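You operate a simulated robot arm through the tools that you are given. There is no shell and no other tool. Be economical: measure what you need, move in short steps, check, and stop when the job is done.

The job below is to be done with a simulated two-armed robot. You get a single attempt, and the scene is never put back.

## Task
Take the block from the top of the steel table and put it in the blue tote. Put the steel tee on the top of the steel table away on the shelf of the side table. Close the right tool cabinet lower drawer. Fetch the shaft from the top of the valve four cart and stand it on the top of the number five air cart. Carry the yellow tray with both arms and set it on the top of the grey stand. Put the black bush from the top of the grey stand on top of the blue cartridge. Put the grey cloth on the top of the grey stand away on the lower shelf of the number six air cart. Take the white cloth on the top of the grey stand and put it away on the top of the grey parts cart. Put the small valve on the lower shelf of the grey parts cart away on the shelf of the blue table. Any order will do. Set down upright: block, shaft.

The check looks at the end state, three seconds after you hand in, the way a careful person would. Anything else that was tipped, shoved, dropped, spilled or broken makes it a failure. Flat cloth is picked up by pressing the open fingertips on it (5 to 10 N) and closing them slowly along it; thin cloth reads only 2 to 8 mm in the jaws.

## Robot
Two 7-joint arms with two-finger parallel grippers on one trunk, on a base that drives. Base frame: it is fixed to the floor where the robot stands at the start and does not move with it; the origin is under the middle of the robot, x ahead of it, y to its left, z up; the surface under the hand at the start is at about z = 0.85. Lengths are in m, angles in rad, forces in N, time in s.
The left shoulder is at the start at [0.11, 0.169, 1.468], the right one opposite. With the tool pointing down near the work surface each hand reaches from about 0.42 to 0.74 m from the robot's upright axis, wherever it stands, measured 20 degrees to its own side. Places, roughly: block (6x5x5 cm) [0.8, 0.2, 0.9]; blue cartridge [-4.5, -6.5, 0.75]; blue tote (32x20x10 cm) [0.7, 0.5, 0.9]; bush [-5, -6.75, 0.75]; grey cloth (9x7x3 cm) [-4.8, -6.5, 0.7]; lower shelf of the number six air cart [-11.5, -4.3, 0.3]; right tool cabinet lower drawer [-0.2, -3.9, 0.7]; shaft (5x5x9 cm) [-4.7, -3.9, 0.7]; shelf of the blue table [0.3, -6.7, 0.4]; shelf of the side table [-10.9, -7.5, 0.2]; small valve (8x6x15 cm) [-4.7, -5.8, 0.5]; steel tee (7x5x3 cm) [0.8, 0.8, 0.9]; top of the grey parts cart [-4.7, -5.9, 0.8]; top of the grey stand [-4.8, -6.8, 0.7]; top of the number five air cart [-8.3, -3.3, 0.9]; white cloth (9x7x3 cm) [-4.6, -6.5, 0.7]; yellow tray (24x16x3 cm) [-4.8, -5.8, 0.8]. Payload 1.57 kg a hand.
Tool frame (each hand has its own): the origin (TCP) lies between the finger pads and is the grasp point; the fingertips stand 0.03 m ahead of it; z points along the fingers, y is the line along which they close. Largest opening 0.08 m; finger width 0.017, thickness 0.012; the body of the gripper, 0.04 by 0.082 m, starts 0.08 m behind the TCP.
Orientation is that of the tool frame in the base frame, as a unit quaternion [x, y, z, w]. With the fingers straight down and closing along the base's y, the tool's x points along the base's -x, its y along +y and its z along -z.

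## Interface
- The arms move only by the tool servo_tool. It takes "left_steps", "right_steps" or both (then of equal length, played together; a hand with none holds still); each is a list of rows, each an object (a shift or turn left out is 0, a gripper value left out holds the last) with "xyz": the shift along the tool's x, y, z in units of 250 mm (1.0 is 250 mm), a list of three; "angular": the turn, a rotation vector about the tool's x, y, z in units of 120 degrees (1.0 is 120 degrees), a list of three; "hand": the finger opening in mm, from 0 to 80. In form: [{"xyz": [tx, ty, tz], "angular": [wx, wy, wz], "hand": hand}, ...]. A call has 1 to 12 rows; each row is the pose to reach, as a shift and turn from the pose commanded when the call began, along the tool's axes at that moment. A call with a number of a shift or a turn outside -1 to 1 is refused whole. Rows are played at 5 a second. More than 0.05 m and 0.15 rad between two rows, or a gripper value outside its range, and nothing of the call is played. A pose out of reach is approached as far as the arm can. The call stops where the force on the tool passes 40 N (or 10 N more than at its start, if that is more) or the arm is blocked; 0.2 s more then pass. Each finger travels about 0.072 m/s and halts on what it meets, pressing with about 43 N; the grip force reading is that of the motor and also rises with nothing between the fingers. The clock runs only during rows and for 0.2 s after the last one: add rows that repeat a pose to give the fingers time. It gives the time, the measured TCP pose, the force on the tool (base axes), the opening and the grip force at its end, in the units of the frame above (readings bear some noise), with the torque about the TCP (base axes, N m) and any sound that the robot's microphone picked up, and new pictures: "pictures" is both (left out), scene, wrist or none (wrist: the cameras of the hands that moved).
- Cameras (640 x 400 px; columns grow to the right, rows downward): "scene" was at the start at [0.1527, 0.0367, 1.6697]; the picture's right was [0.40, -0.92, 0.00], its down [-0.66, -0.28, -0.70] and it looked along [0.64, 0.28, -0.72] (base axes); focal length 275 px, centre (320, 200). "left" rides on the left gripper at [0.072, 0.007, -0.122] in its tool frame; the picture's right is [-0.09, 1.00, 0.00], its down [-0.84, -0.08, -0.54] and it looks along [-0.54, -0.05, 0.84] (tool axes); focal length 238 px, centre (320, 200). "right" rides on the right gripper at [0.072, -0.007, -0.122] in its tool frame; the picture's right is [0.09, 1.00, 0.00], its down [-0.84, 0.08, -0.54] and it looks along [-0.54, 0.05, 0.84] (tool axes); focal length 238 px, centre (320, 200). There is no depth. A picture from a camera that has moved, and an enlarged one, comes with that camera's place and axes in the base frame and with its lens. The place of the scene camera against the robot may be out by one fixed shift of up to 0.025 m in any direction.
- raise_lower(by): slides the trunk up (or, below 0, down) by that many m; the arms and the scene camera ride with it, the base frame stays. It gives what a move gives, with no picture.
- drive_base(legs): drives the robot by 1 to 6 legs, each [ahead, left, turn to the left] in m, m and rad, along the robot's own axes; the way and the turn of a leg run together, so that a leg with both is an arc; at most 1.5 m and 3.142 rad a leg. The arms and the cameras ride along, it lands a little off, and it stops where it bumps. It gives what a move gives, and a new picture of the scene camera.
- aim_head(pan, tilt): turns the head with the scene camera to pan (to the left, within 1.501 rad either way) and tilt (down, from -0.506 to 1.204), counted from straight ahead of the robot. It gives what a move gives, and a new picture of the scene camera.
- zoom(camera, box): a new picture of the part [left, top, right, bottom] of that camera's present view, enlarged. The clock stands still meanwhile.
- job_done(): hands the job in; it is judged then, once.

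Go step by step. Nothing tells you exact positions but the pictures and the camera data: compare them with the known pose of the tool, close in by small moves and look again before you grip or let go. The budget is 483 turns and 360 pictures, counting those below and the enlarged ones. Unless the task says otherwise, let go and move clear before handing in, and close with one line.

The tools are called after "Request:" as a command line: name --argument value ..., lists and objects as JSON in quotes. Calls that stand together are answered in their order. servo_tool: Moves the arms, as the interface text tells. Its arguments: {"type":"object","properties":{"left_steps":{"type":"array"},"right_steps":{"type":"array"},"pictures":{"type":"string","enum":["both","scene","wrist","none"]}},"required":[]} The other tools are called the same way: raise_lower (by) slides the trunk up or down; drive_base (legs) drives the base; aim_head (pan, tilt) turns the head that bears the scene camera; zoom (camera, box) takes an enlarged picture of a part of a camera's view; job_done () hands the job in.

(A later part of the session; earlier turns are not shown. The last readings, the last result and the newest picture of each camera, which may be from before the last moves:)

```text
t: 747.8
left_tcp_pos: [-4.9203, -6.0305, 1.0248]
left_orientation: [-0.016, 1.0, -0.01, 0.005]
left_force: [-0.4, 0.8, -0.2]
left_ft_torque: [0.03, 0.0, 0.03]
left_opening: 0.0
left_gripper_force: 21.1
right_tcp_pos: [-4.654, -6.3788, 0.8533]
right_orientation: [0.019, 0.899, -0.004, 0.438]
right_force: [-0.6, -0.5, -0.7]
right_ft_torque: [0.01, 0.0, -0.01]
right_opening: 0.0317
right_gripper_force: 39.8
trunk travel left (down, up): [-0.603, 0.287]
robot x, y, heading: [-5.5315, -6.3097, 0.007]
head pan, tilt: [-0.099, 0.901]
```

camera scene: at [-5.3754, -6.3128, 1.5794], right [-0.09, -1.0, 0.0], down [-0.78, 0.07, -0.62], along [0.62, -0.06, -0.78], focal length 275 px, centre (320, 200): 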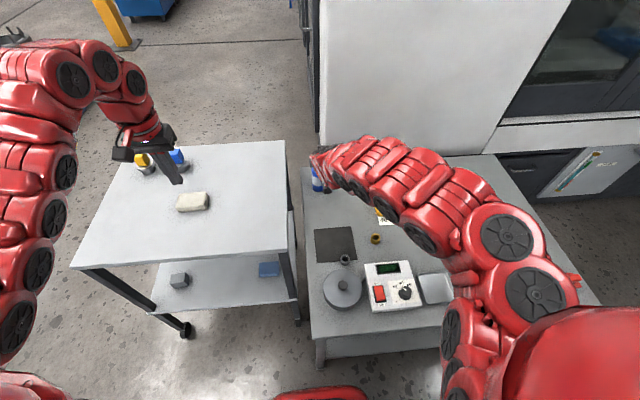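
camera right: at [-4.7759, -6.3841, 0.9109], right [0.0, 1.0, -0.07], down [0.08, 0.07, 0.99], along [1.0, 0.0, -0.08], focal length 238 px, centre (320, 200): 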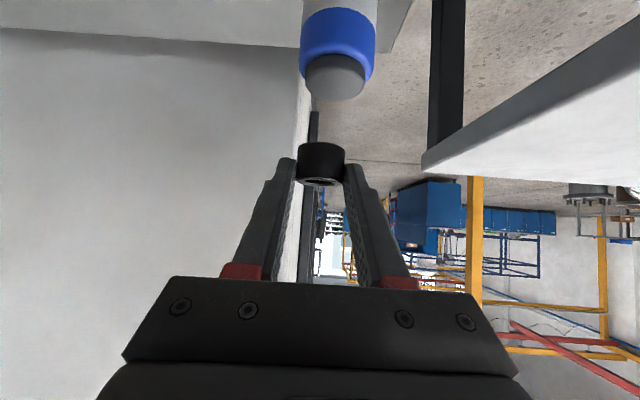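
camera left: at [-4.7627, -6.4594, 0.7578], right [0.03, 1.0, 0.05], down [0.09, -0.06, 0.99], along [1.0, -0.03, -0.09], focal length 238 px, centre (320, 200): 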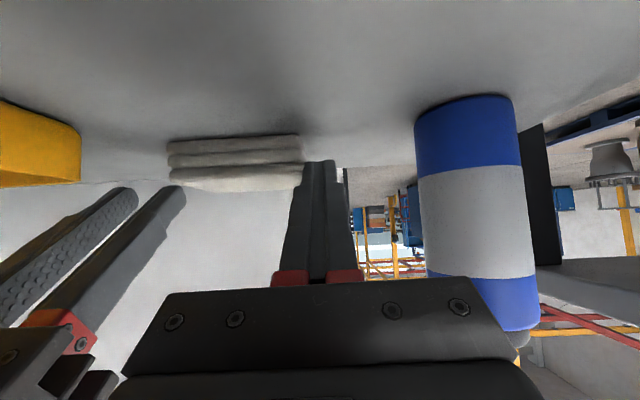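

Request:
raise_lower --by -0.002

Request:
raise_lower --by -0.002

```text
t: 748.3
left_tcp_pos: [-4.9206, -6.0297, 1.0234]
left_orientation: [-0.015, 1.0, -0.01, 0.005]
left_force: [0.3, -0.7, -0.2]
left_ft_torque: [0.03, -0.01, -0.01]
left_opening: 0.0
left_gripper_force: 21.3
right_tcp_pos: [-4.6536, -6.3792, 0.8549]
right_orientation: [0.019, 0.898, -0.004, 0.439]
right_force: [1.5, -0.2, 6.5]
right_ft_torque: [-0.11, -0.11, 0.04]
right_opening: 0.0316
right_gripper_force: 40.3
trunk travel left (down, up): [-0.601, 0.289]
robot x, y, heading: [-5.5238, -6.3112, -0.0]
head pan, tilt: [-0.099, 0.901]
```

```text
t: 748.9
left_tcp_pos: [-4.9213, -6.0301, 1.0231]
left_orientation: [-0.015, 1.0, -0.011, 0.005]
left_force: [-0.5, 0.5, 0.0]
left_ft_torque: [-0.02, 0.02, -0.02]
left_opening: 0.0
left_gripper_force: 20.7
right_tcp_pos: [-4.6548, -6.3779, 0.8541]
right_orientation: [0.02, 0.897, -0.004, 0.441]
right_force: [1.8, -1.8, 15.6]
right_ft_torque: [-0.3, -0.38, -0.04]
right_opening: 0.0318
right_gripper_force: 40.4
trunk travel left (down, up): [-0.599, 0.291]
robot x, y, heading: [-5.5246, -6.3106, -0.001]
head pan, tilt: [-0.099, 0.901]
```

Contact. Ease back to nearly zero load before opening.

Request:
raise_lower --by 0.003

Request:
zoom --camera "left" --box '[114, 220, 226, 290]'

```text
t: 749.4
left_tcp_pos: [-4.9208, -6.0295, 1.0246]
left_orientation: [-0.016, 1.0, -0.011, 0.006]
left_force: [-1.0, 0.0, 0.4]
left_ft_torque: [0.0, -0.01, -0.01]
left_opening: 0.0001
left_gripper_force: 21.3
right_tcp_pos: [-4.6548, -6.3788, 0.8537]
right_orientation: [0.02, 0.898, -0.004, 0.439]
right_force: [1.5, -0.5, 10.5]
right_ft_torque: [-0.16, -0.41, 0.01]
right_opening: 0.0319
right_gripper_force: 40.0
trunk travel left (down, up): [-0.602, 0.288]
robot x, y, heading: [-5.5327, -6.3107, 0.006]
head pan, tilt: [-0.099, 0.901]
```

```text
5.71 times, centred on (170, 255) of left
camera zoom: at [-4.9947, -6.0236, 1.1456], right [0.06, 1.0, -0.02], down [0.83, -0.04, 0.55], along [0.55, -0.05, -0.83], focal length 1362 px, centre (1177, -114)
```

zoom: 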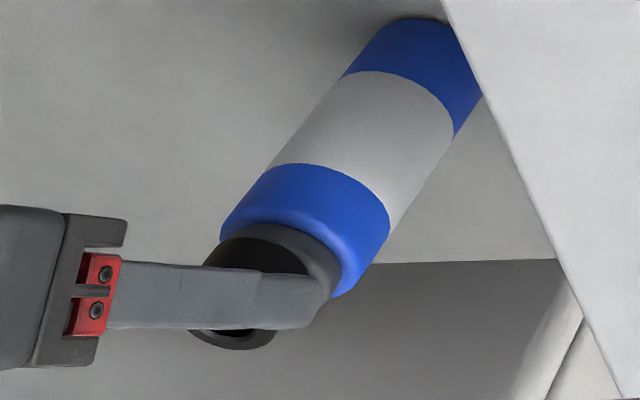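

Request:
raise_lower --by 0.002

```text
t: 749.9
left_tcp_pos: [-4.9201, -6.0309, 1.0255]
left_orientation: [-0.016, 1.0, -0.01, 0.004]
left_force: [0.1, 0.2, -0.8]
left_ft_torque: [0.03, 0.03, 0.0]
left_opening: 0.0
left_gripper_force: 21.4
right_tcp_pos: [-4.6545, -6.3775, 0.8535]
right_orientation: [0.02, 0.899, -0.005, 0.438]
right_force: [0.4, 0.0, 1.5]
right_ft_torque: [-0.03, -0.07, 0.04]
right_opening: 0.0319
right_gripper_force: 40.9
trunk travel left (down, up): [-0.604, 0.286]
robot x, y, heading: [-5.5277, -6.3125, 0.004]
head pan, tilt: [-0.099, 0.901]
```

Nearly unloaded. Open very slowly.

Request:
servo_tool --right_steps '[{"hand": 32}, {"hand": 32.5}, {"hand": 33}, {"hand": 33.5}, {"hand": 34}, {"hand": 35}, {"hand": 36}, {"hand": 38}, {"hand": 40}, {"hand": 42}, {"hand": 44}, {"hand": 46}]' --pictures "wrist"

Request:
zoom --camera "left" --box '[114, 220, 226, 290]'

```text
t: 752.5
left_tcp_pos: [-4.9194, -6.0304, 1.0257]
left_orientation: [-0.015, 1.0, -0.009, 0.004]
left_force: [0.8, 0.1, 0.0]
left_ft_torque: [0.01, 0.06, -0.01]
left_opening: 0.0002
left_gripper_force: 21.9
right_tcp_pos: [-4.6537, -6.3787, 0.856]
right_orientation: [0.02, 0.899, -0.004, 0.438]
right_force: [1.0, -0.2, 0.1]
right_ft_torque: [0.02, 0.0, 0.01]
right_opening: 0.0461
right_gripper_force: 0.0
trunk travel left (down, up): [-0.604, 0.286]
robot x, y, heading: [-5.5318, -6.3097, 0.009]
head pan, tilt: [-0.099, 0.901]
camera right: at [-4.7936, -6.3802, 0.8748], right [-0.02, 1.0, -0.06], down [0.09, 0.06, 0.99], along [1.0, 0.01, -0.09], focal length 238 px, centre (320, 200)
```

right: 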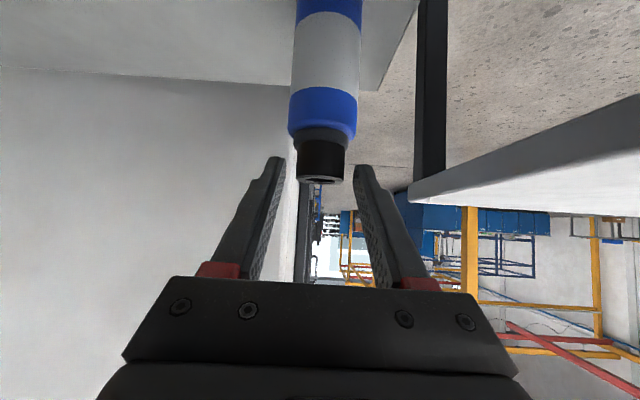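

```text
5.71 times, centred on (170, 255) of left
camera zoom: at [-4.9934, -6.0236, 1.147], right [0.06, 1.0, -0.02], down [0.83, -0.04, 0.55], along [0.55, -0.05, -0.83], focal length 1362 px, centre (1177, -114)
```

zoom: 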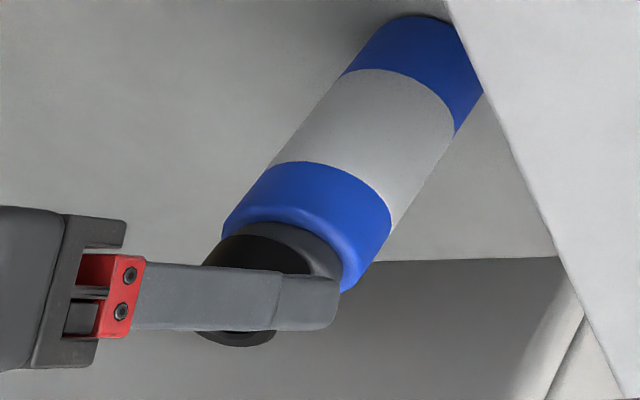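

The bush stands on the cartridge. Raise straight up, then back away.

Request:
raise_lower --by 0.12

Request:
drive_base --legs '[[-0.3, 0, 0]]'

Request:
zoom --camera "right" --box '[220, 0, 420, 125]'

```text
t: 754.0
left_tcp_pos: [-4.9196, -6.03, 1.1449]
left_orientation: [-0.016, 1.0, -0.011, 0.004]
left_force: [-0.6, 0.1, 0.1]
left_ft_torque: [0.01, 0.0, 0.03]
left_opening: 0.0001
left_gripper_force: 21.3
right_tcp_pos: [-4.6537, -6.378, 0.9744]
right_orientation: [0.02, 0.899, -0.004, 0.438]
right_force: [0.1, -0.3, 0.3]
right_ft_torque: [0.0, -0.02, 0.02]
right_opening: 0.046
right_gripper_force: 0.0
trunk travel left (down, up): [-0.724, 0.166]
robot x, y, heading: [-5.5299, -6.3082, 0.001]
head pan, tilt: [-0.099, 0.901]
```

```text
t: 756.0
left_tcp_pos: [-5.2193, -6.0315, 1.1454]
left_orientation: [-0.017, 1.0, -0.011, 0.004]
left_force: [0.5, 0.9, -0.7]
left_ft_torque: [-0.03, 0.04, -0.01]
left_opening: 0.0001
left_gripper_force: 21.3
right_tcp_pos: [-4.9534, -6.3785, 0.9755]
right_orientation: [0.02, 0.898, -0.005, 0.439]
right_force: [0.5, -1.0, 0.8]
right_ft_torque: [-0.03, 0.03, 0.01]
right_opening: 0.0462
right_gripper_force: 0.1
trunk travel left (down, up): [-0.724, 0.166]
robot x, y, heading: [-5.828, -6.3148, 0.009]
head pan, tilt: [-0.099, 0.901]
camera scene: at [-5.6751, -6.3136, 1.6033], right [-0.09, -1.0, 0.0], down [-0.78, 0.07, -0.62], along [0.62, -0.06, -0.78], focal length 275 px, centre (320, 200)
```

scene: 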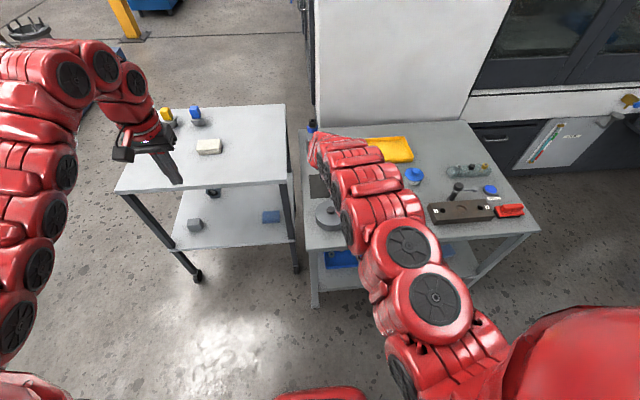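

```text
3.20 times, centred on (320, 62) of right
camera zoom: at [-5.0935, -6.3802, 0.9945], right [-0.02, 1.0, -0.06], down [0.09, 0.06, 0.99], along [1.0, 0.01, -0.09], focal length 763 px, centre (320, 640)
```

zoom: 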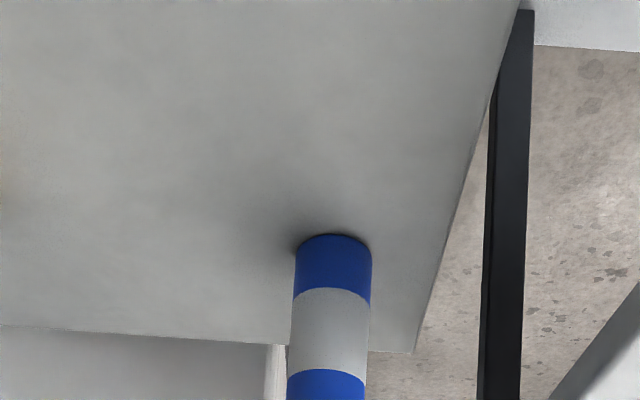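

Request:
zoom --camera "right" --box '[250, 90, 390, 178]'

```text
4.55 times, centred on (320, 134) of right
camera zoom: at [-5.0935, -6.3802, 0.9945], right [-0.02, 1.0, -0.06], down [0.09, 0.06, 0.99], along [1.0, 0.01, -0.09], focal length 1083 px, centre (320, 500)
```

zoom: 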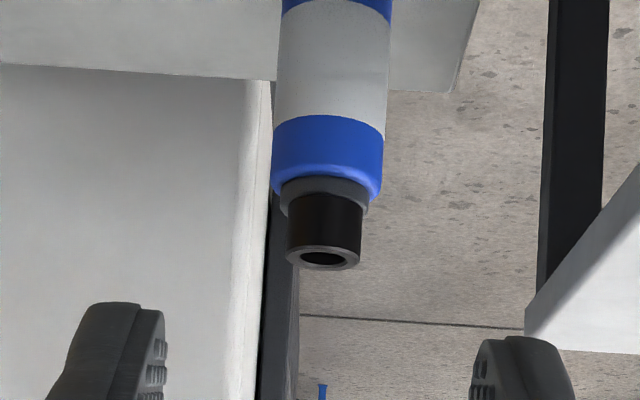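

The bush sits centred on the cartridge. Last: the small valve. Retract the right hand upright first.

Request:
servo_tool --right_steps '[{"angular": [0, 0.06, 0], "xyz": [0.04, 0, -0.08]}, {"angular": [0, 0.12, 0], "xyz": [0.08, 0, -0.16]}, {"angular": [0, 0.18, 0], "xyz": [0.12, 0, -0.24]}, {"angular": [0, 0.24, 0], "xyz": [0.16, 0, -0.32]}, {"angular": [0, 0.3, 0], "xyz": [0.2, 0, -0.4]}, {"angular": [0, 0.36, 0], "xyz": [0.24, 0, -0.48]}, {"angular": [0, 0.42, 0], "xyz": [0.28, 0, -0.56]}, {"angular": [0, 0.433, 0], "xyz": [0.32, 0, -0.64]}, {"angular": [0, 0.433, 0], "xyz": [0.36, -0.1, -0.72]}, {"angular": [0, 0.433, 0], "xyz": [0.36, -0.2, -0.75]}, {"angular": [0, 0.433, 0], "xyz": [0.36, -0.2, -0.75]}]' --pictures "none"

```text
t: 758.5
left_tcp_pos: [-5.2196, -6.0318, 1.1446]
left_orientation: [-0.016, 1.0, -0.01, 0.004]
left_force: [0.3, -0.1, -0.2]
left_ft_torque: [0.0, -0.01, 0.03]
left_opening: 0.0001
left_gripper_force: 21.7
right_tcp_pos: [-5.158, -6.4211, 1.0186]
right_orientation: [0.019, 1.0, 0.005, 0.0]
right_force: [1.0, 0.9, 0.5]
right_ft_torque: [0.0, -0.01, -0.01]
right_opening: 0.0461
right_gripper_force: 0.0
trunk travel left (down, up): [-0.724, 0.166]
robot x, y, heading: [-5.8317, -6.3103, 0.003]
head pan, tilt: [-0.099, 0.901]
```

Request:
raise_lower --by 0.16

Request:
drive_base --legs '[[-0.1, 1.26, 0], [1.4, 0, 0], [0.8, 0, 0], [0, 0, 3.14]]'

Request:
aim_head --pan 0.3 --tilt 0.6

```text
t: 760.3
left_tcp_pos: [-5.2201, -6.0322, 1.3062]
left_orientation: [-0.018, 1.0, -0.01, 0.005]
left_force: [0.2, -0.1, 0.7]
left_ft_torque: [-0.04, -0.03, 0.02]
left_opening: 0.0
left_gripper_force: 21.1
right_tcp_pos: [-5.1593, -6.4206, 1.1788]
right_orientation: [0.019, 1.0, 0.005, 0.001]
right_force: [0.8, 0.0, -0.2]
right_ft_torque: [-0.03, -0.03, 0.02]
right_opening: 0.0462
right_gripper_force: 0.2
trunk travel left (down, up): [-0.884, 0.006]
robot x, y, heading: [-5.8272, -6.3111, 0.006]
head pan, tilt: [-0.099, 0.901]
```

```text
t: 784.4
left_tcp_pos: [-4.3572, -5.2972, 1.3066]
left_orientation: [1.0, 0.006, -0.005, -0.01]
left_force: [-0.1, 0.2, -1.2]
left_ft_torque: [-0.02, -0.03, -0.03]
left_opening: 0.0004
left_gripper_force: 21.5
right_tcp_pos: [-4.4108, -4.9058, 1.179]
right_orientation: [1.0, -0.03, -0.001, 0.005]
right_force: [-0.4, 0.1, 0.3]
right_ft_torque: [0.0, 0.02, -0.01]
right_opening: 0.046
right_gripper_force: 0.1
trunk travel left (down, up): [-0.884, 0.006]
robot x, y, heading: [-3.7427, -5.0289, 3.125]
head pan, tilt: [-0.099, 0.901]
camera scene: at [-3.8995, -5.0151, 1.7633], right [0.11, 0.99, 0.0], down [0.78, -0.09, -0.62], along [-0.62, 0.07, -0.78], focal length 275 px, centre (320, 200)
```

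scene: 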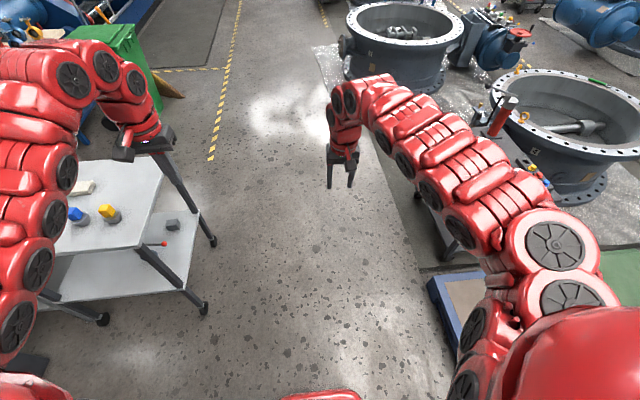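

```text
t: 785.3
left_tcp_pos: [-4.3573, -5.2977, 1.3058]
left_orientation: [1.0, 0.007, -0.004, -0.011]
left_force: [-0.6, 0.2, 0.4]
left_ft_torque: [0.02, -0.01, -0.01]
left_opening: 0.0003
left_gripper_force: 21.0
right_tcp_pos: [-4.4114, -4.9051, 1.1791]
right_orientation: [1.0, -0.03, -0.002, 0.005]
right_force: [0.0, -0.2, 0.7]
right_ft_torque: [0.02, -0.02, -0.03]
right_opening: 0.046
right_gripper_force: 0.1
trunk travel left (down, up): [-0.884, 0.006]
robot x, y, heading: [-3.7436, -5.0285, 3.129]
head pan, tilt: [0.3, 0.6]
camera scene: at [-3.9092, -5.0487, 1.7881], right [-0.28, 0.96, 0.0], down [0.54, 0.16, -0.82], along [-0.79, -0.23, -0.57], focal length 275 px, centre (320, 200)
```

scene: 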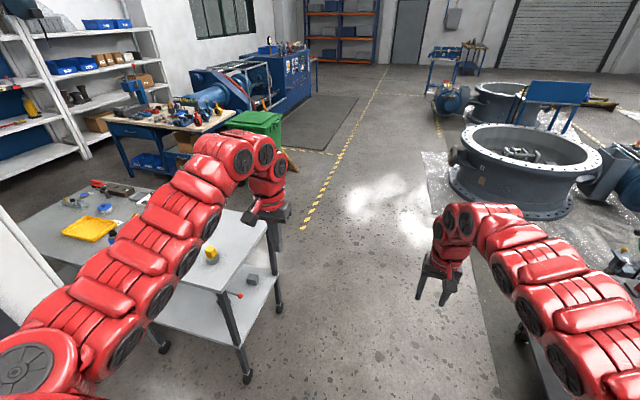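

Request:
drive_base --legs '[[-0.25, 0.55, 0]]'

Request:
raise_lower --by -0.4

Request:
raise_lower --by -0.1

Request:
aim_head --pan 0.15 --tilt 0.6

```text
t: 788.7
left_tcp_pos: [-4.1167, -5.8531, 1.3054]
left_orientation: [1.0, 0.004, -0.005, -0.01]
left_force: [0.3, 0.3, 0.6]
left_ft_torque: [0.03, 0.01, -0.01]
left_opening: 0.0002
left_gripper_force: 21.6
right_tcp_pos: [-4.168, -5.4618, 1.179]
right_orientation: [0.999, -0.032, -0.001, 0.006]
right_force: [0.1, 0.1, 0.5]
right_ft_torque: [-0.02, -0.03, 0.0]
right_opening: 0.0461
right_gripper_force: 0.2
trunk travel left (down, up): [-0.884, 0.006]
robot x, y, heading: [-3.501, -5.5918, 3.125]
head pan, tilt: [0.3, 0.6]
camera scene: at [-3.6676, -5.6073, 1.7881], right [-0.28, 0.96, 0.0], down [0.54, 0.16, -0.82], along [-0.79, -0.23, -0.57], focal length 275 px, centre (320, 200)
```

scene: 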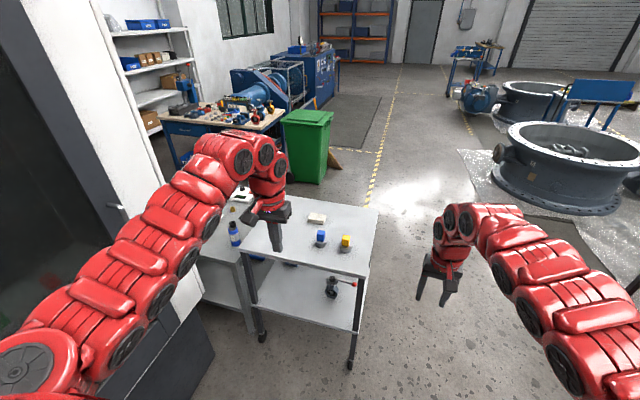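

```text
t: 792.5
left_tcp_pos: [-4.1162, -5.8541, 0.906]
left_orientation: [1.0, 0.003, -0.004, -0.011]
left_force: [0.9, -0.4, -0.4]
left_ft_torque: [-0.01, 0.0, 0.01]
left_opening: 0.0
left_gripper_force: 21.9
right_tcp_pos: [-4.1683, -5.4639, 0.7801]
right_orientation: [0.999, -0.033, -0.001, 0.005]
right_force: [0.8, 0.1, 0.0]
right_ft_torque: [0.01, 0.02, 0.0]
right_opening: 0.0461
right_gripper_force: 0.1
trunk travel left (down, up): [-0.484, 0.406]
robot x, y, heading: [-3.4976, -5.5874, 3.129]
head pan, tilt: [0.3, 0.6]
```

```text
t: 793.9
left_tcp_pos: [-4.1163, -5.8545, 0.8068]
left_orientation: [1.0, 0.003, -0.005, -0.01]
left_force: [-0.1, 0.3, 0.0]
left_ft_torque: [0.02, -0.01, 0.0]
left_opening: 0.0
left_gripper_force: 21.6
right_tcp_pos: [-4.1679, -5.4619, 0.6796]
right_orientation: [0.999, -0.032, -0.001, 0.005]
right_force: [-0.4, 0.1, -0.6]
right_ft_torque: [-0.01, 0.03, -0.01]
right_opening: 0.0462
right_gripper_force: 0.1
trunk travel left (down, up): [-0.384, 0.506]
robot x, y, heading: [-3.4939, -5.5906, 3.122]
head pan, tilt: [0.3, 0.6]
```

```text
t: 794.6
left_tcp_pos: [-4.1152, -5.8546, 0.8064]
left_orientation: [1.0, 0.004, -0.004, -0.011]
left_force: [-0.9, 0.3, 0.4]
left_ft_torque: [0.08, 0.03, 0.02]
left_opening: 0.0
left_gripper_force: 21.1
right_tcp_pos: [-4.1678, -5.4621, 0.6801]
right_orientation: [0.999, -0.033, -0.001, 0.005]
right_force: [-0.5, 0.7, -0.4]
right_ft_torque: [0.01, 0.0, 0.0]
right_opening: 0.046
right_gripper_force: 0.0
trunk travel left (down, up): [-0.384, 0.506]
robot x, y, heading: [-3.5036, -5.5872, 3.125]
head pan, tilt: [0.15, 0.6]
camera scene: at [-3.6697, -5.5955, 1.2881], right [-0.13, 0.99, 0.0], down [0.56, 0.07, -0.82], along [-0.82, -0.11, -0.57], focal length 275 px, centre (320, 200)
```

scene: 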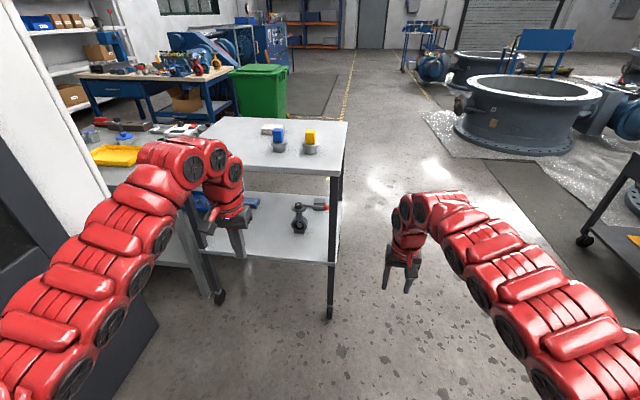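

Request:
zoom --camera "scene" --box '[236, 170, 364, 250]'

```text
5.00 times, centred on (300, 210) of scene
camera zoom: at [-3.6697, -5.5955, 1.2881], right [-0.13, 0.99, 0.0], down [0.56, 0.07, -0.82], along [-0.82, -0.11, -0.57], focal length 1375 px, centre (420, 150)
```

zoom: 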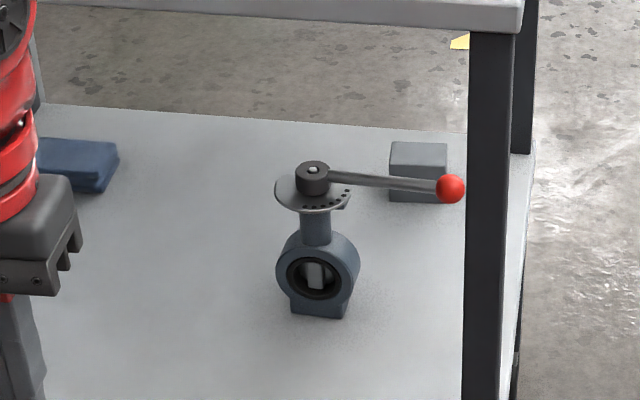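

The valve: ring body facing east, lever pointing north. I'll take the ring body from the east with a nearly horizontal left hand. Tilt the left hand 65° and open.

Request:
servo_tool --left_steps '[{"angular": [0, -0.06, 0], "hand": 40}, {"angular": [0, -0.12, 0], "hand": 80}, {"angular": [0, -0.18, 0]}, {"angular": [0, -0.24, 0]}, {"angular": [0, -0.3, 0]}, {"angular": [0, -0.36, 0]}, {"angular": [0, -0.42, 0]}, {"angular": [0, -0.48, 0]}, {"angular": [0, -0.54, 0]}, {"angular": [0, -0.54, 0]}]' --pictures "both"

```text
t: 796.8
left_tcp_pos: [-4.1231, -5.8554, 0.8077]
left_orientation: [0.902, -0.002, -0.431, -0.008]
left_force: [-0.5, -0.7, 0.5]
left_ft_torque: [-0.01, -0.02, 0.03]
left_opening: 0.08
left_gripper_force: 0.0
left hand out of reach, approached as far as the arm can: row 1, 2, 3, 4, 5, 6, 7, 8, 9, 10
right_tcp_pos: [-4.1678, -5.4612, 0.6796]
right_orientation: [0.999, -0.032, -0.001, 0.005]
right_force: [0.2, -0.8, -0.3]
right_ft_torque: [0.0, -0.02, -0.01]
right_opening: 0.0461
right_gripper_force: 0.1
trunk travel left (down, up): [-0.384, 0.506]
robot x, y, heading: [-3.4992, -5.5891, 3.123]
head pan, tilt: [0.15, 0.6]
camera scene: at [-3.6702, -5.5939, 1.288], right [-0.13, 0.99, 0.0], down [0.56, 0.07, -0.82], along [-0.82, -0.11, -0.57], focal length 275 px, centre (320, 200)
camera left: at [-3.9829, -5.8638, 0.8289], right [-0.07, -1.0, 0.06], down [-0.1, 0.07, 0.99], along [-0.99, 0.06, -0.11], focal length 238 px, centre (320, 200)
```

scene: 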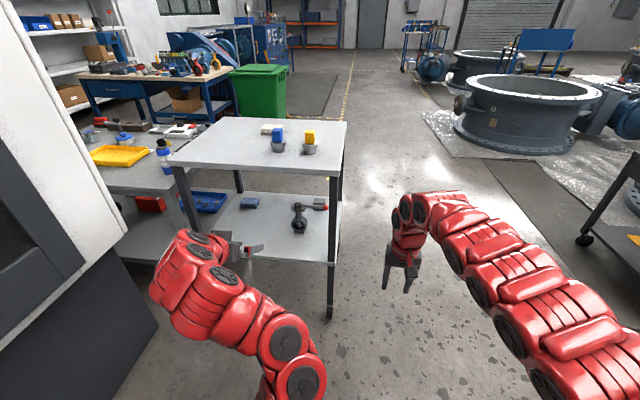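
left: 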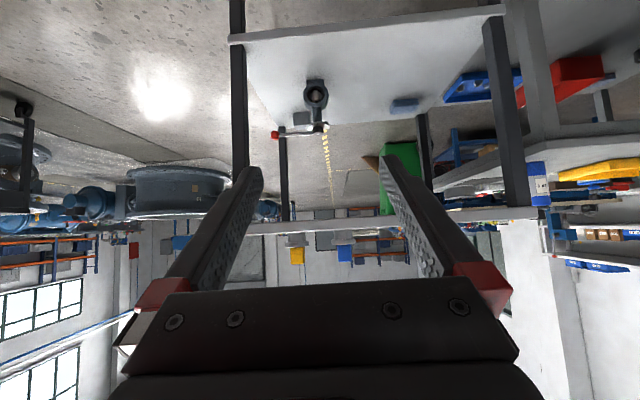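

Request:
raise_lower --by -0.25

Request:
servo_tool --left_steps '[{"xyz": [0.06, 0, 0.05]}, {"xyz": [0.12, 0, 0.1]}, {"xyz": [0.18, 0, 0.15]}, {"xyz": [0.24, 0, 0.19]}, {"xyz": [0.24, 0, 0.19]}]' --pictures "wrist"

```text
t: 799.4
left_tcp_pos: [-4.1223, -5.8561, 0.5586]
left_orientation: [0.902, -0.003, -0.431, -0.007]
left_force: [0.7, 0.0, -0.7]
left_ft_torque: [0.02, -0.05, -0.03]
left_opening: 0.0801
left_gripper_force: 0.1
right_tcp_pos: [-4.1675, -5.4628, 0.429]
right_orientation: [0.999, -0.031, -0.002, 0.005]
right_force: [-0.1, 0.6, -1.3]
right_ft_torque: [0.01, 0.02, 0.01]
right_opening: 0.0459
right_gripper_force: 0.1
trunk travel left (down, up): [-0.134, 0.756]
robot x, y, heading: [-3.4985, -5.5924, 3.126]
head pan, tilt: [0.15, 0.6]
```

```text
t: 800.5
left_tcp_pos: [-4.1231, -5.8562, 0.4823]
left_orientation: [0.902, -0.003, -0.431, -0.008]
left_force: [-0.2, -0.4, -0.8]
left_ft_torque: [0.02, -0.03, 0.05]
left_opening: 0.0801
left_gripper_force: 0.1
right_tcp_pos: [-4.1674, -5.4616, 0.4299]
right_orientation: [0.999, -0.032, -0.001, 0.005]
right_force: [-0.9, 0.1, -0.5]
right_ft_torque: [0.02, -0.02, 0.01]
right_opening: 0.0462
right_gripper_force: 0.0
trunk travel left (down, up): [-0.134, 0.756]
robot x, y, heading: [-3.4986, -5.5929, 3.126]
head pan, tilt: [0.15, 0.6]
camera left: at [-3.9832, -5.8638, 0.503], right [-0.07, -1.0, 0.06], down [-0.1, 0.07, 0.99], along [-0.99, 0.06, -0.11], focal length 238 px, centre (320, 200)
```

left: 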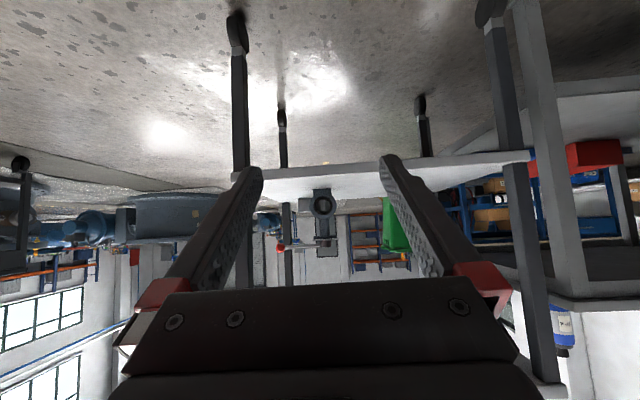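

Request:
servo_tool --left_steps '[{"xyz": [0.03, 0, 0.025]}, {"xyz": [0.063, 0, 0.05]}, {"xyz": [0.063, 0, 0.05]}]' --pictures "none"

Request:
drive_base --legs '[[0.36, -0.018, 0]]'

Request:
zoom --camera "left" --box '[0, 0, 640, 400]'

```text
t: 801.4
left_tcp_pos: [-4.122, -5.856, 0.4621]
left_orientation: [0.902, -0.003, -0.431, -0.008]
left_force: [0.5, -0.4, 0.6]
left_ft_torque: [0.0, 0.03, 0.0]
left_opening: 0.0801
left_gripper_force: 0.2
right_tcp_pos: [-4.1678, -5.4622, 0.4295]
right_orientation: [0.999, -0.033, 0.0, 0.006]
right_force: [-0.1, -0.5, 0.4]
right_ft_torque: [0.02, -0.02, -0.03]
right_opening: 0.0458
right_gripper_force: 0.0
trunk travel left (down, up): [-0.134, 0.756]
robot x, y, heading: [-3.4984, -5.591, 3.124]
head pan, tilt: [0.15, 0.6]
```

```text
t: 803.7
left_tcp_pos: [-4.4793, -5.8329, 0.4613]
left_orientation: [0.903, -0.001, -0.43, -0.007]
left_force: [0.0, 0.2, -0.3]
left_ft_torque: [0.0, 0.0, -0.01]
left_opening: 0.0798
left_gripper_force: 0.0
right_tcp_pos: [-4.5265, -5.441, 0.4287]
right_orientation: [1.0, -0.03, 0.0, 0.005]
right_force: [-0.1, -1.0, -0.2]
right_ft_torque: [0.0, 0.02, 0.02]
right_opening: 0.0462
right_gripper_force: 0.1
trunk travel left (down, up): [-0.134, 0.756]
robot x, y, heading: [-3.8597, -5.5658, 3.127]
head pan, tilt: [0.15, 0.6]
camera scene: at [-4.0284, -5.5721, 1.0381], right [-0.14, 0.99, 0.0], down [0.56, 0.08, -0.82], along [-0.82, -0.11, -0.57], focal length 275 px, centre (320, 200)
```

scene: 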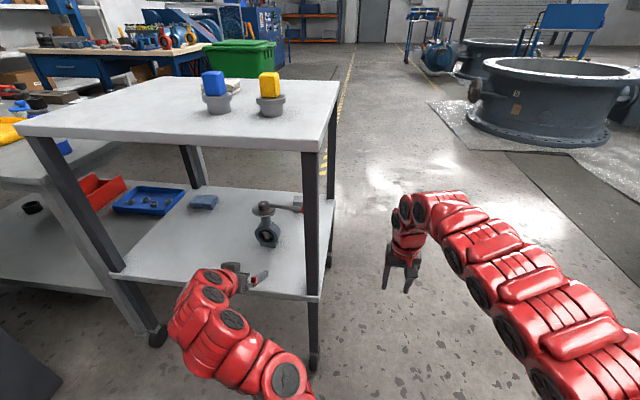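

```text
1.00 times, centred on (320, 200) of left (not enlarged: the box is as wide or as high as the picture)
camera zoom: at [-4.3401, -5.8414, 0.4822], right [-0.07, -1.0, 0.06], down [-0.1, 0.07, 0.99], along [-0.99, 0.06, -0.11], focal length 238 px, centre (320, 200)
```

zoom: 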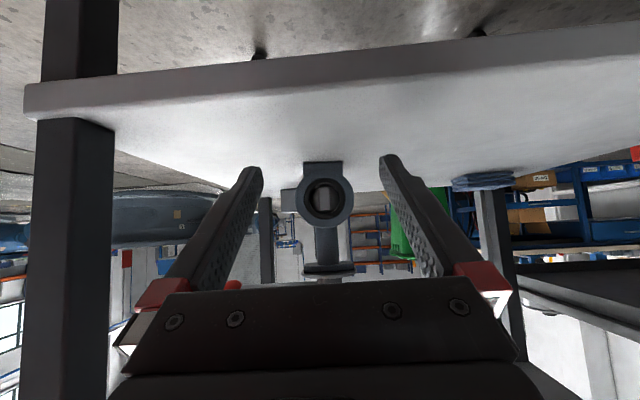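

Request:
drive_base --legs '[[0.12, -0.003, 0]]'

Request:
zoom --camera "left" --box '[0, 0, 640, 400]'

```text
t: 804.9
left_tcp_pos: [-4.5993, -5.8276, 0.4613]
left_orientation: [0.903, -0.001, -0.43, -0.006]
left_force: [0.0, -0.3, 0.2]
left_ft_torque: [-0.01, 0.02, -0.01]
left_opening: 0.08
left_gripper_force: 0.0
right_tcp_pos: [-4.6468, -5.4354, 0.4306]
right_orientation: [1.0, -0.03, -0.001, 0.006]
right_force: [-0.3, -0.2, 0.8]
right_ft_torque: [0.0, 0.0, -0.01]
right_opening: 0.0459
right_gripper_force: 0.1
trunk travel left (down, up): [-0.134, 0.756]
robot x, y, heading: [-3.9801, -5.5598, 3.128]
head pan, tilt: [0.15, 0.6]
camera scene: at [-4.1482, -5.5673, 1.0381], right [-0.13, 0.99, 0.0], down [0.56, 0.08, -0.82], along [-0.82, -0.11, -0.57], focal length 275 px, centre (320, 200)
```

scene: 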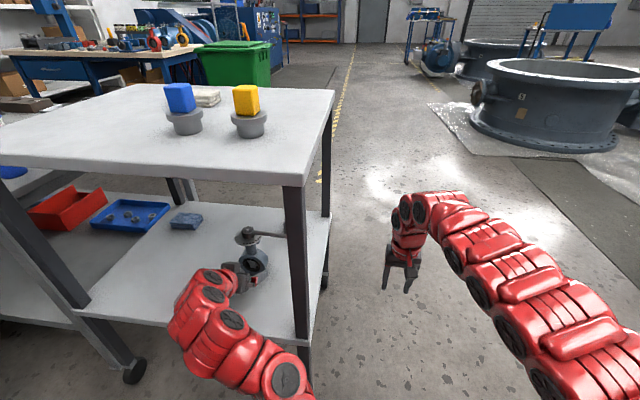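

```text
1.00 times, centred on (320, 200) of left (not enlarged: the box is as wide or as high as the picture)
camera zoom: at [-4.4599, -5.8364, 0.4822], right [-0.07, -1.0, 0.06], down [-0.1, 0.07, 0.99], along [-0.99, 0.06, -0.11], focal length 238 px, centre (320, 200)
```

zoom: 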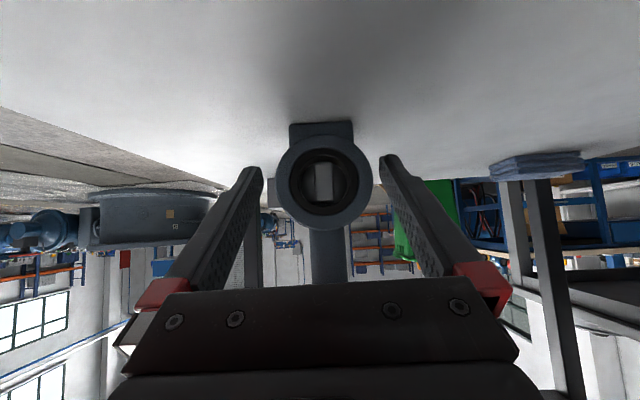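

The ring (≈56 mm) is between the fingers. Move 1.5 cm further and close.

Request:
drive_base --legs '[[0.015, 0, 0]]'

Request:
servo_tool --left_steps '[{"hand": 70}, {"hand": 60}, {"hand": 50}, {"hand": 40}, {"hand": 40}, {"hand": 40}]' --pictures "wrist"

```text
t: 805.7
left_tcp_pos: [-4.6146, -5.8276, 0.4611]
left_orientation: [0.902, -0.002, -0.431, -0.006]
left_force: [0.4, -0.1, -0.1]
left_ft_torque: [0.02, 0.04, -0.04]
left_opening: 0.0801
left_gripper_force: 0.1
right_tcp_pos: [-4.6628, -5.4361, 0.43]
right_orientation: [1.0, -0.03, -0.001, 0.006]
right_force: [-0.7, 0.2, -0.2]
right_ft_torque: [0.02, 0.01, -0.01]
right_opening: 0.046
right_gripper_force: 0.0
trunk travel left (down, up): [-0.134, 0.756]
robot x, y, heading: [-3.9924, -5.5631, 3.126]
head pan, tilt: [0.15, 0.6]
camera scene: at [-4.1632, -5.567, 1.0381], right [-0.13, 0.99, 0.0], down [0.56, 0.08, -0.82], along [-0.82, -0.11, -0.57], focal length 275 px, centre (320, 200)
```

scene: 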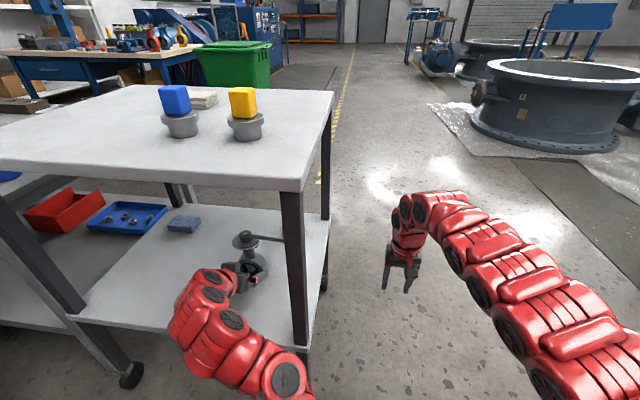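

```text
t: 807.1
left_tcp_pos: [-4.6141, -5.8285, 0.4631]
left_orientation: [0.903, -0.001, -0.43, -0.006]
left_force: [1.2, -3.9, 0.1]
left_ft_torque: [-0.15, -0.06, 0.1]
left_opening: 0.0756
left_gripper_force: 42.9
right_tcp_pos: [-4.6619, -5.4364, 0.4284]
right_orientation: [1.0, -0.031, -0.001, 0.005]
right_force: [-0.2, -1.0, 0.6]
right_ft_torque: [0.0, -0.04, 0.01]
right_opening: 0.0459
right_gripper_force: 0.0
trunk travel left (down, up): [-0.134, 0.756]
robot x, y, heading: [-3.9945, -5.5607, 3.131]
head pan, tilt: [0.15, 0.6]
camera left: at [-4.4749, -5.8362, 0.4823], right [-0.07, -1.0, 0.06], down [-0.1, 0.07, 0.99], along [-0.99, 0.06, -0.11], focal length 238 px, centre (320, 200)
```

left: 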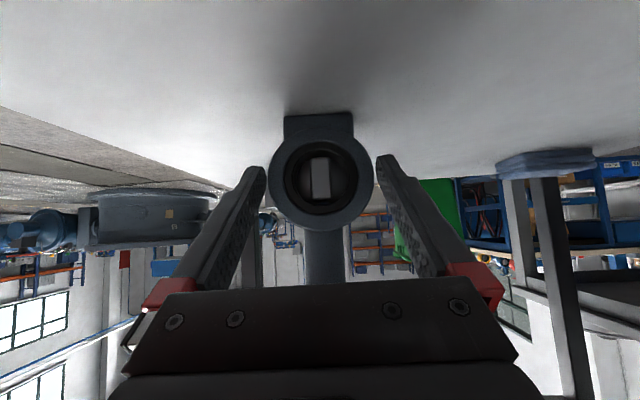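

Gripped near the tips at 76 mm; reopen and advance 2 cm for a deeper hold.

Request:
servo_tool --left_steps '[{"hand": 80}, {"hand": 80}]' --pictures "none"

Request:
drive_base --legs '[[0.02, 0, 0]]'

Request:
servo_tool --left_steps '[{"hand": 70}, {"hand": 60}, {"hand": 50}, {"hand": 50}]' --pictures "wrist"

```text
t: 807.7
left_tcp_pos: [-4.6144, -5.8289, 0.4614]
left_orientation: [0.902, -0.001, -0.431, -0.007]
left_force: [0.6, -0.7, 0.0]
left_ft_torque: [-0.01, 0.0, 0.02]
left_opening: 0.08
left_gripper_force: 0.1
right_tcp_pos: [-4.662, -5.4359, 0.4287]
right_orientation: [1.0, -0.03, -0.001, 0.005]
right_force: [0.9, 1.3, -1.0]
right_ft_torque: [0.02, -0.02, -0.01]
right_opening: 0.0461
right_gripper_force: 0.0
trunk travel left (down, up): [-0.134, 0.756]
robot x, y, heading: [-3.9899, -5.5602, 3.125]
head pan, tilt: [0.15, 0.6]
```

```text
t: 808.5
left_tcp_pos: [-4.6345, -5.8272, 0.4613]
left_orientation: [0.903, -0.001, -0.43, -0.007]
left_force: [-0.2, -0.1, 0.7]
left_ft_torque: [-0.03, -0.01, 0.01]
left_opening: 0.0799
left_gripper_force: 0.1
right_tcp_pos: [-4.6807, -5.4351, 0.4292]
right_orientation: [0.999, -0.032, -0.001, 0.006]
right_force: [0.7, 0.2, 0.7]
right_ft_torque: [-0.02, -0.02, 0.0]
right_opening: 0.0461
right_gripper_force: 0.0
trunk travel left (down, up): [-0.134, 0.756]
robot x, y, heading: [-4.0103, -5.5639, 3.119]
head pan, tilt: [0.15, 0.6]
camera scene: at [-4.183, -5.5667, 1.0381], right [-0.13, 0.99, 0.0], down [0.56, 0.08, -0.82], along [-0.82, -0.11, -0.57], focal length 275 px, centre (320, 200)
```

scene: 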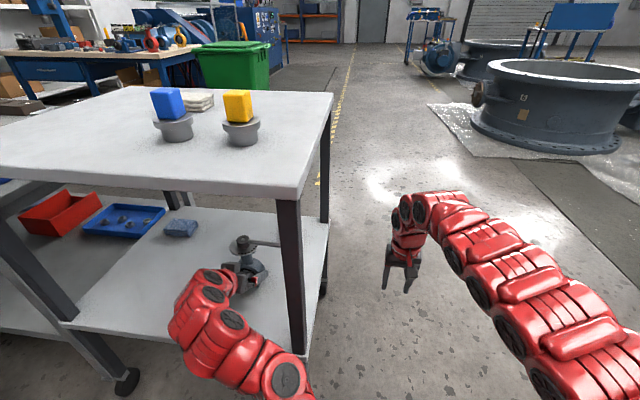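

```text
t: 809.5
left_tcp_pos: [-4.6342, -5.8268, 0.4616]
left_orientation: [0.902, -0.001, -0.431, -0.006]
left_force: [2.1, -1.2, -1.0]
left_ft_torque: [-0.07, -0.21, -0.04]
left_opening: 0.0763
left_gripper_force: 42.9
right_tcp_pos: [-4.6822, -5.4353, 0.4294]
right_orientation: [1.0, -0.03, -0.001, 0.005]
right_force: [0.1, 0.1, 0.0]
right_ft_torque: [0.0, 0.03, 0.0]
right_opening: 0.0463
right_gripper_force: 0.0
trunk travel left (down, up): [-0.134, 0.756]
robot x, y, heading: [-4.0142, -5.5608, 3.128]
head pan, tilt: [0.15, 0.6]
camera left: at [-4.4946, -5.8359, 0.4821], right [-0.07, -1.0, 0.06], down [-0.1, 0.07, 0.99], along [-0.99, 0.06, -0.11], focal length 238 px, centre (320, 200)
```

left: 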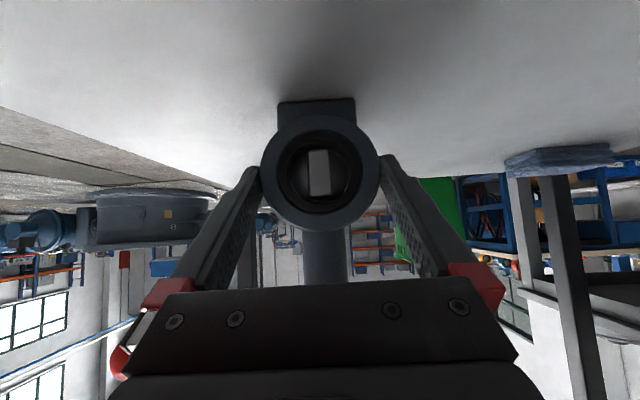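

Lift 5 cm and check the hold.

Request:
raise_lower --by 0.05

Request:
zoom --camera "left" --box '[0, 0, 640, 400]'

```text
t: 810.4
left_tcp_pos: [-4.6355, -5.8277, 0.5098]
left_orientation: [0.903, -0.002, -0.43, -0.006]
left_force: [0.1, -0.4, -8.5]
left_ft_torque: [-0.2, -0.16, 0.0]
left_opening: 0.0763
left_gripper_force: 42.9
right_tcp_pos: [-4.6816, -5.436, 0.4791]
right_orientation: [1.0, -0.031, -0.001, 0.006]
right_force: [0.1, 0.4, 0.8]
right_ft_torque: [-0.02, 0.02, 0.01]
right_opening: 0.0458
right_gripper_force: 0.0
trunk travel left (down, up): [-0.184, 0.706]
robot x, y, heading: [-4.0144, -5.5604, 3.124]
head pan, tilt: [0.15, 0.6]
```

```text
1.00 times, centred on (320, 200) of left (not enlarged: the box is as wide or as high as the picture)
camera zoom: at [-4.4952, -5.8359, 0.5314], right [-0.07, -1.0, 0.06], down [-0.11, 0.07, 0.99], along [-0.99, 0.06, -0.11], focal length 238 px, centre (320, 200)
```

zoom: 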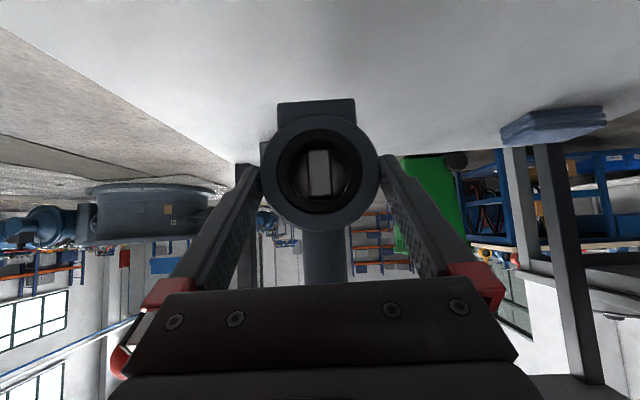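

Held securely. Shift 3 cm away from the cart leg, then back straight out.

Request:
drive_base --legs '[[-0.02, 0.03, 0], [-0.45, 0, 0]]'

Request:
zoom --camera "left" --box '[0, 0, 640, 400]'

```text
t: 813.6
left_tcp_pos: [-4.1644, -5.8659, 0.5105]
left_orientation: [0.903, -0.001, -0.43, -0.007]
left_force: [-0.7, 0.3, -8.6]
left_ft_torque: [-0.22, -0.15, 0.02]
left_opening: 0.0759
left_gripper_force: 43.0
right_tcp_pos: [-4.2134, -5.4724, 0.4797]
right_orientation: [1.0, -0.029, -0.001, 0.005]
right_force: [-0.7, -0.3, -0.5]
right_ft_torque: [0.02, 0.02, -0.02]
right_opening: 0.0461
right_gripper_force: 0.0
trunk travel left (down, up): [-0.184, 0.706]
robot x, y, heading: [-3.5448, -5.5991, 3.127]
head pan, tilt: [0.15, 0.6]
camera scene: at [-3.7142, -5.6039, 1.088], right [-0.14, 0.99, 0.0], down [0.56, 0.08, -0.82], along [-0.82, -0.11, -0.57], focal length 275 px, centre (320, 200)
```

scene: 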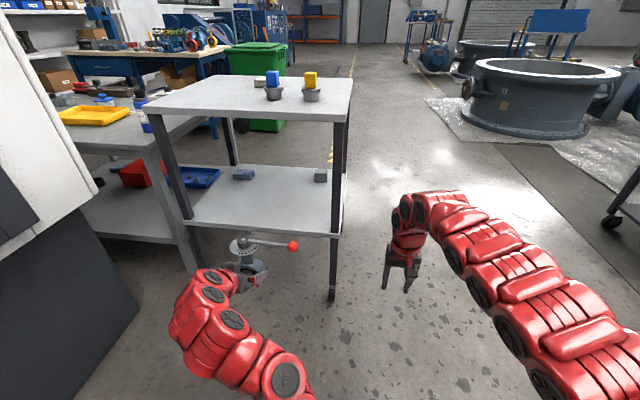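

```text
1.00 times, centred on (320, 200) of left (not enlarged: the box is as wide or as high as the picture)
camera zoom: at [-4.0255, -5.8731, 0.5318], right [-0.07, -1.0, 0.06], down [-0.11, 0.07, 0.99], along [-0.99, 0.06, -0.11], focal length 238 px, centre (320, 200)
```

zoom: 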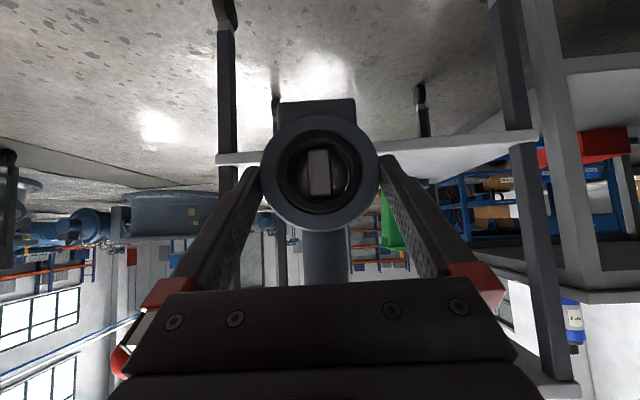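

Out of the cart. Raise the trunk, move north a bit, turn to face south and look toward the blue table.

Request:
raise_lower --by 0.4

Request:
drive_base --legs '[[-0.3, -0.35, 0], [0, 0, 1.571], [0, 1.4, 0]]'

Request:
aim_head --pan 1.0 --tilt 0.35

```text
t: 817.4
left_tcp_pos: [-4.1657, -5.8649, 0.9109]
left_orientation: [0.903, -0.001, -0.429, -0.007]
left_force: [-0.4, -0.1, -8.8]
left_ft_torque: [-0.22, -0.21, 0.0]
left_opening: 0.076
left_gripper_force: 42.9
right_tcp_pos: [-4.2153, -5.4733, 0.8791]
right_orientation: [1.0, -0.029, -0.002, 0.005]
right_force: [-0.4, 0.0, 0.0]
right_ft_torque: [0.0, -0.02, 0.0]
right_opening: 0.0461
right_gripper_force: 0.0
trunk travel left (down, up): [-0.584, 0.306]
robot x, y, heading: [-3.5447, -5.5964, 3.132]
head pan, tilt: [0.15, 0.6]
```

```text
t: 830.5
left_tcp_pos: [-1.5737, -5.8751, 0.9103]
left_orientation: [0.635, 0.641, -0.308, 0.302]
left_force: [0.8, -0.5, -8.7]
left_ft_torque: [0.19, -0.15, -0.02]
left_opening: 0.0756
left_gripper_force: 43.2
right_tcp_pos: [-1.9665, -5.9283, 0.8784]
right_orientation: [0.724, 0.69, 0.002, 0.004]
right_force: [0.7, -0.1, 0.0]
right_ft_torque: [-0.01, 0.0, -0.01]
right_opening: 0.0459
right_gripper_force: 0.0
trunk travel left (down, up): [-0.584, 0.306]
robot x, y, heading: [-1.8484, -5.2569, -1.573]
head pan, tilt: [0.15, 0.6]
camera scene: at [-1.8373, -5.422, 1.488], right [-0.99, -0.15, 0.0], down [-0.08, 0.56, -0.82], along [0.12, -0.82, -0.57], focal length 275 px, centre (320, 200)
```

scene: 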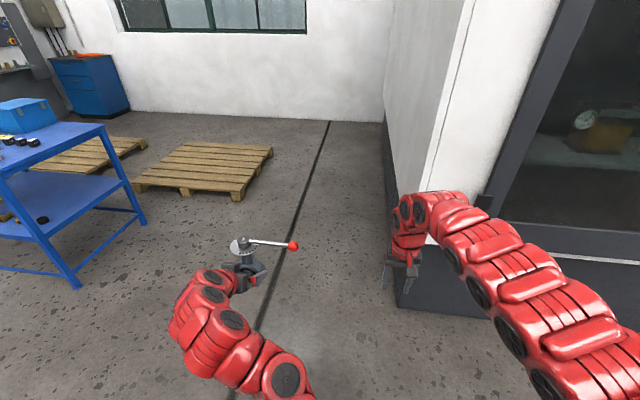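

```text
t: 831.7
left_tcp_pos: [-1.574, -5.8758, 0.9097]
left_orientation: [0.635, 0.642, -0.307, 0.301]
left_force: [-0.5, 0.7, -7.9]
left_ft_torque: [0.21, -0.18, -0.01]
left_opening: 0.0756
left_gripper_force: 43.2
right_tcp_pos: [-1.9664, -5.9283, 0.88]
right_orientation: [0.724, 0.69, 0.003, 0.005]
right_force: [0.3, 0.6, -0.2]
right_ft_torque: [-0.01, 0.0, 0.0]
right_opening: 0.0458
right_gripper_force: 0.1
trunk travel left (down, up): [-0.584, 0.306]
robot x, y, heading: [-1.8529, -5.2596, -1.573]
head pan, tilt: [1.0, 0.351]
camera scene: at [-1.7723, -5.3852, 1.5107], right [-0.54, -0.84, 0.0], down [-0.29, 0.19, -0.94], along [0.79, -0.51, -0.34], focal length 275 px, centre (320, 200)
```

scene: 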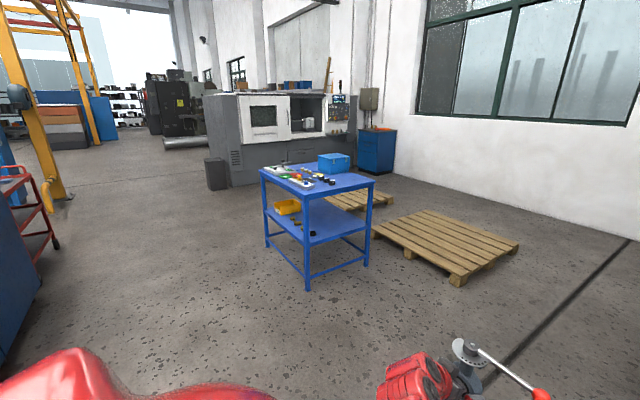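

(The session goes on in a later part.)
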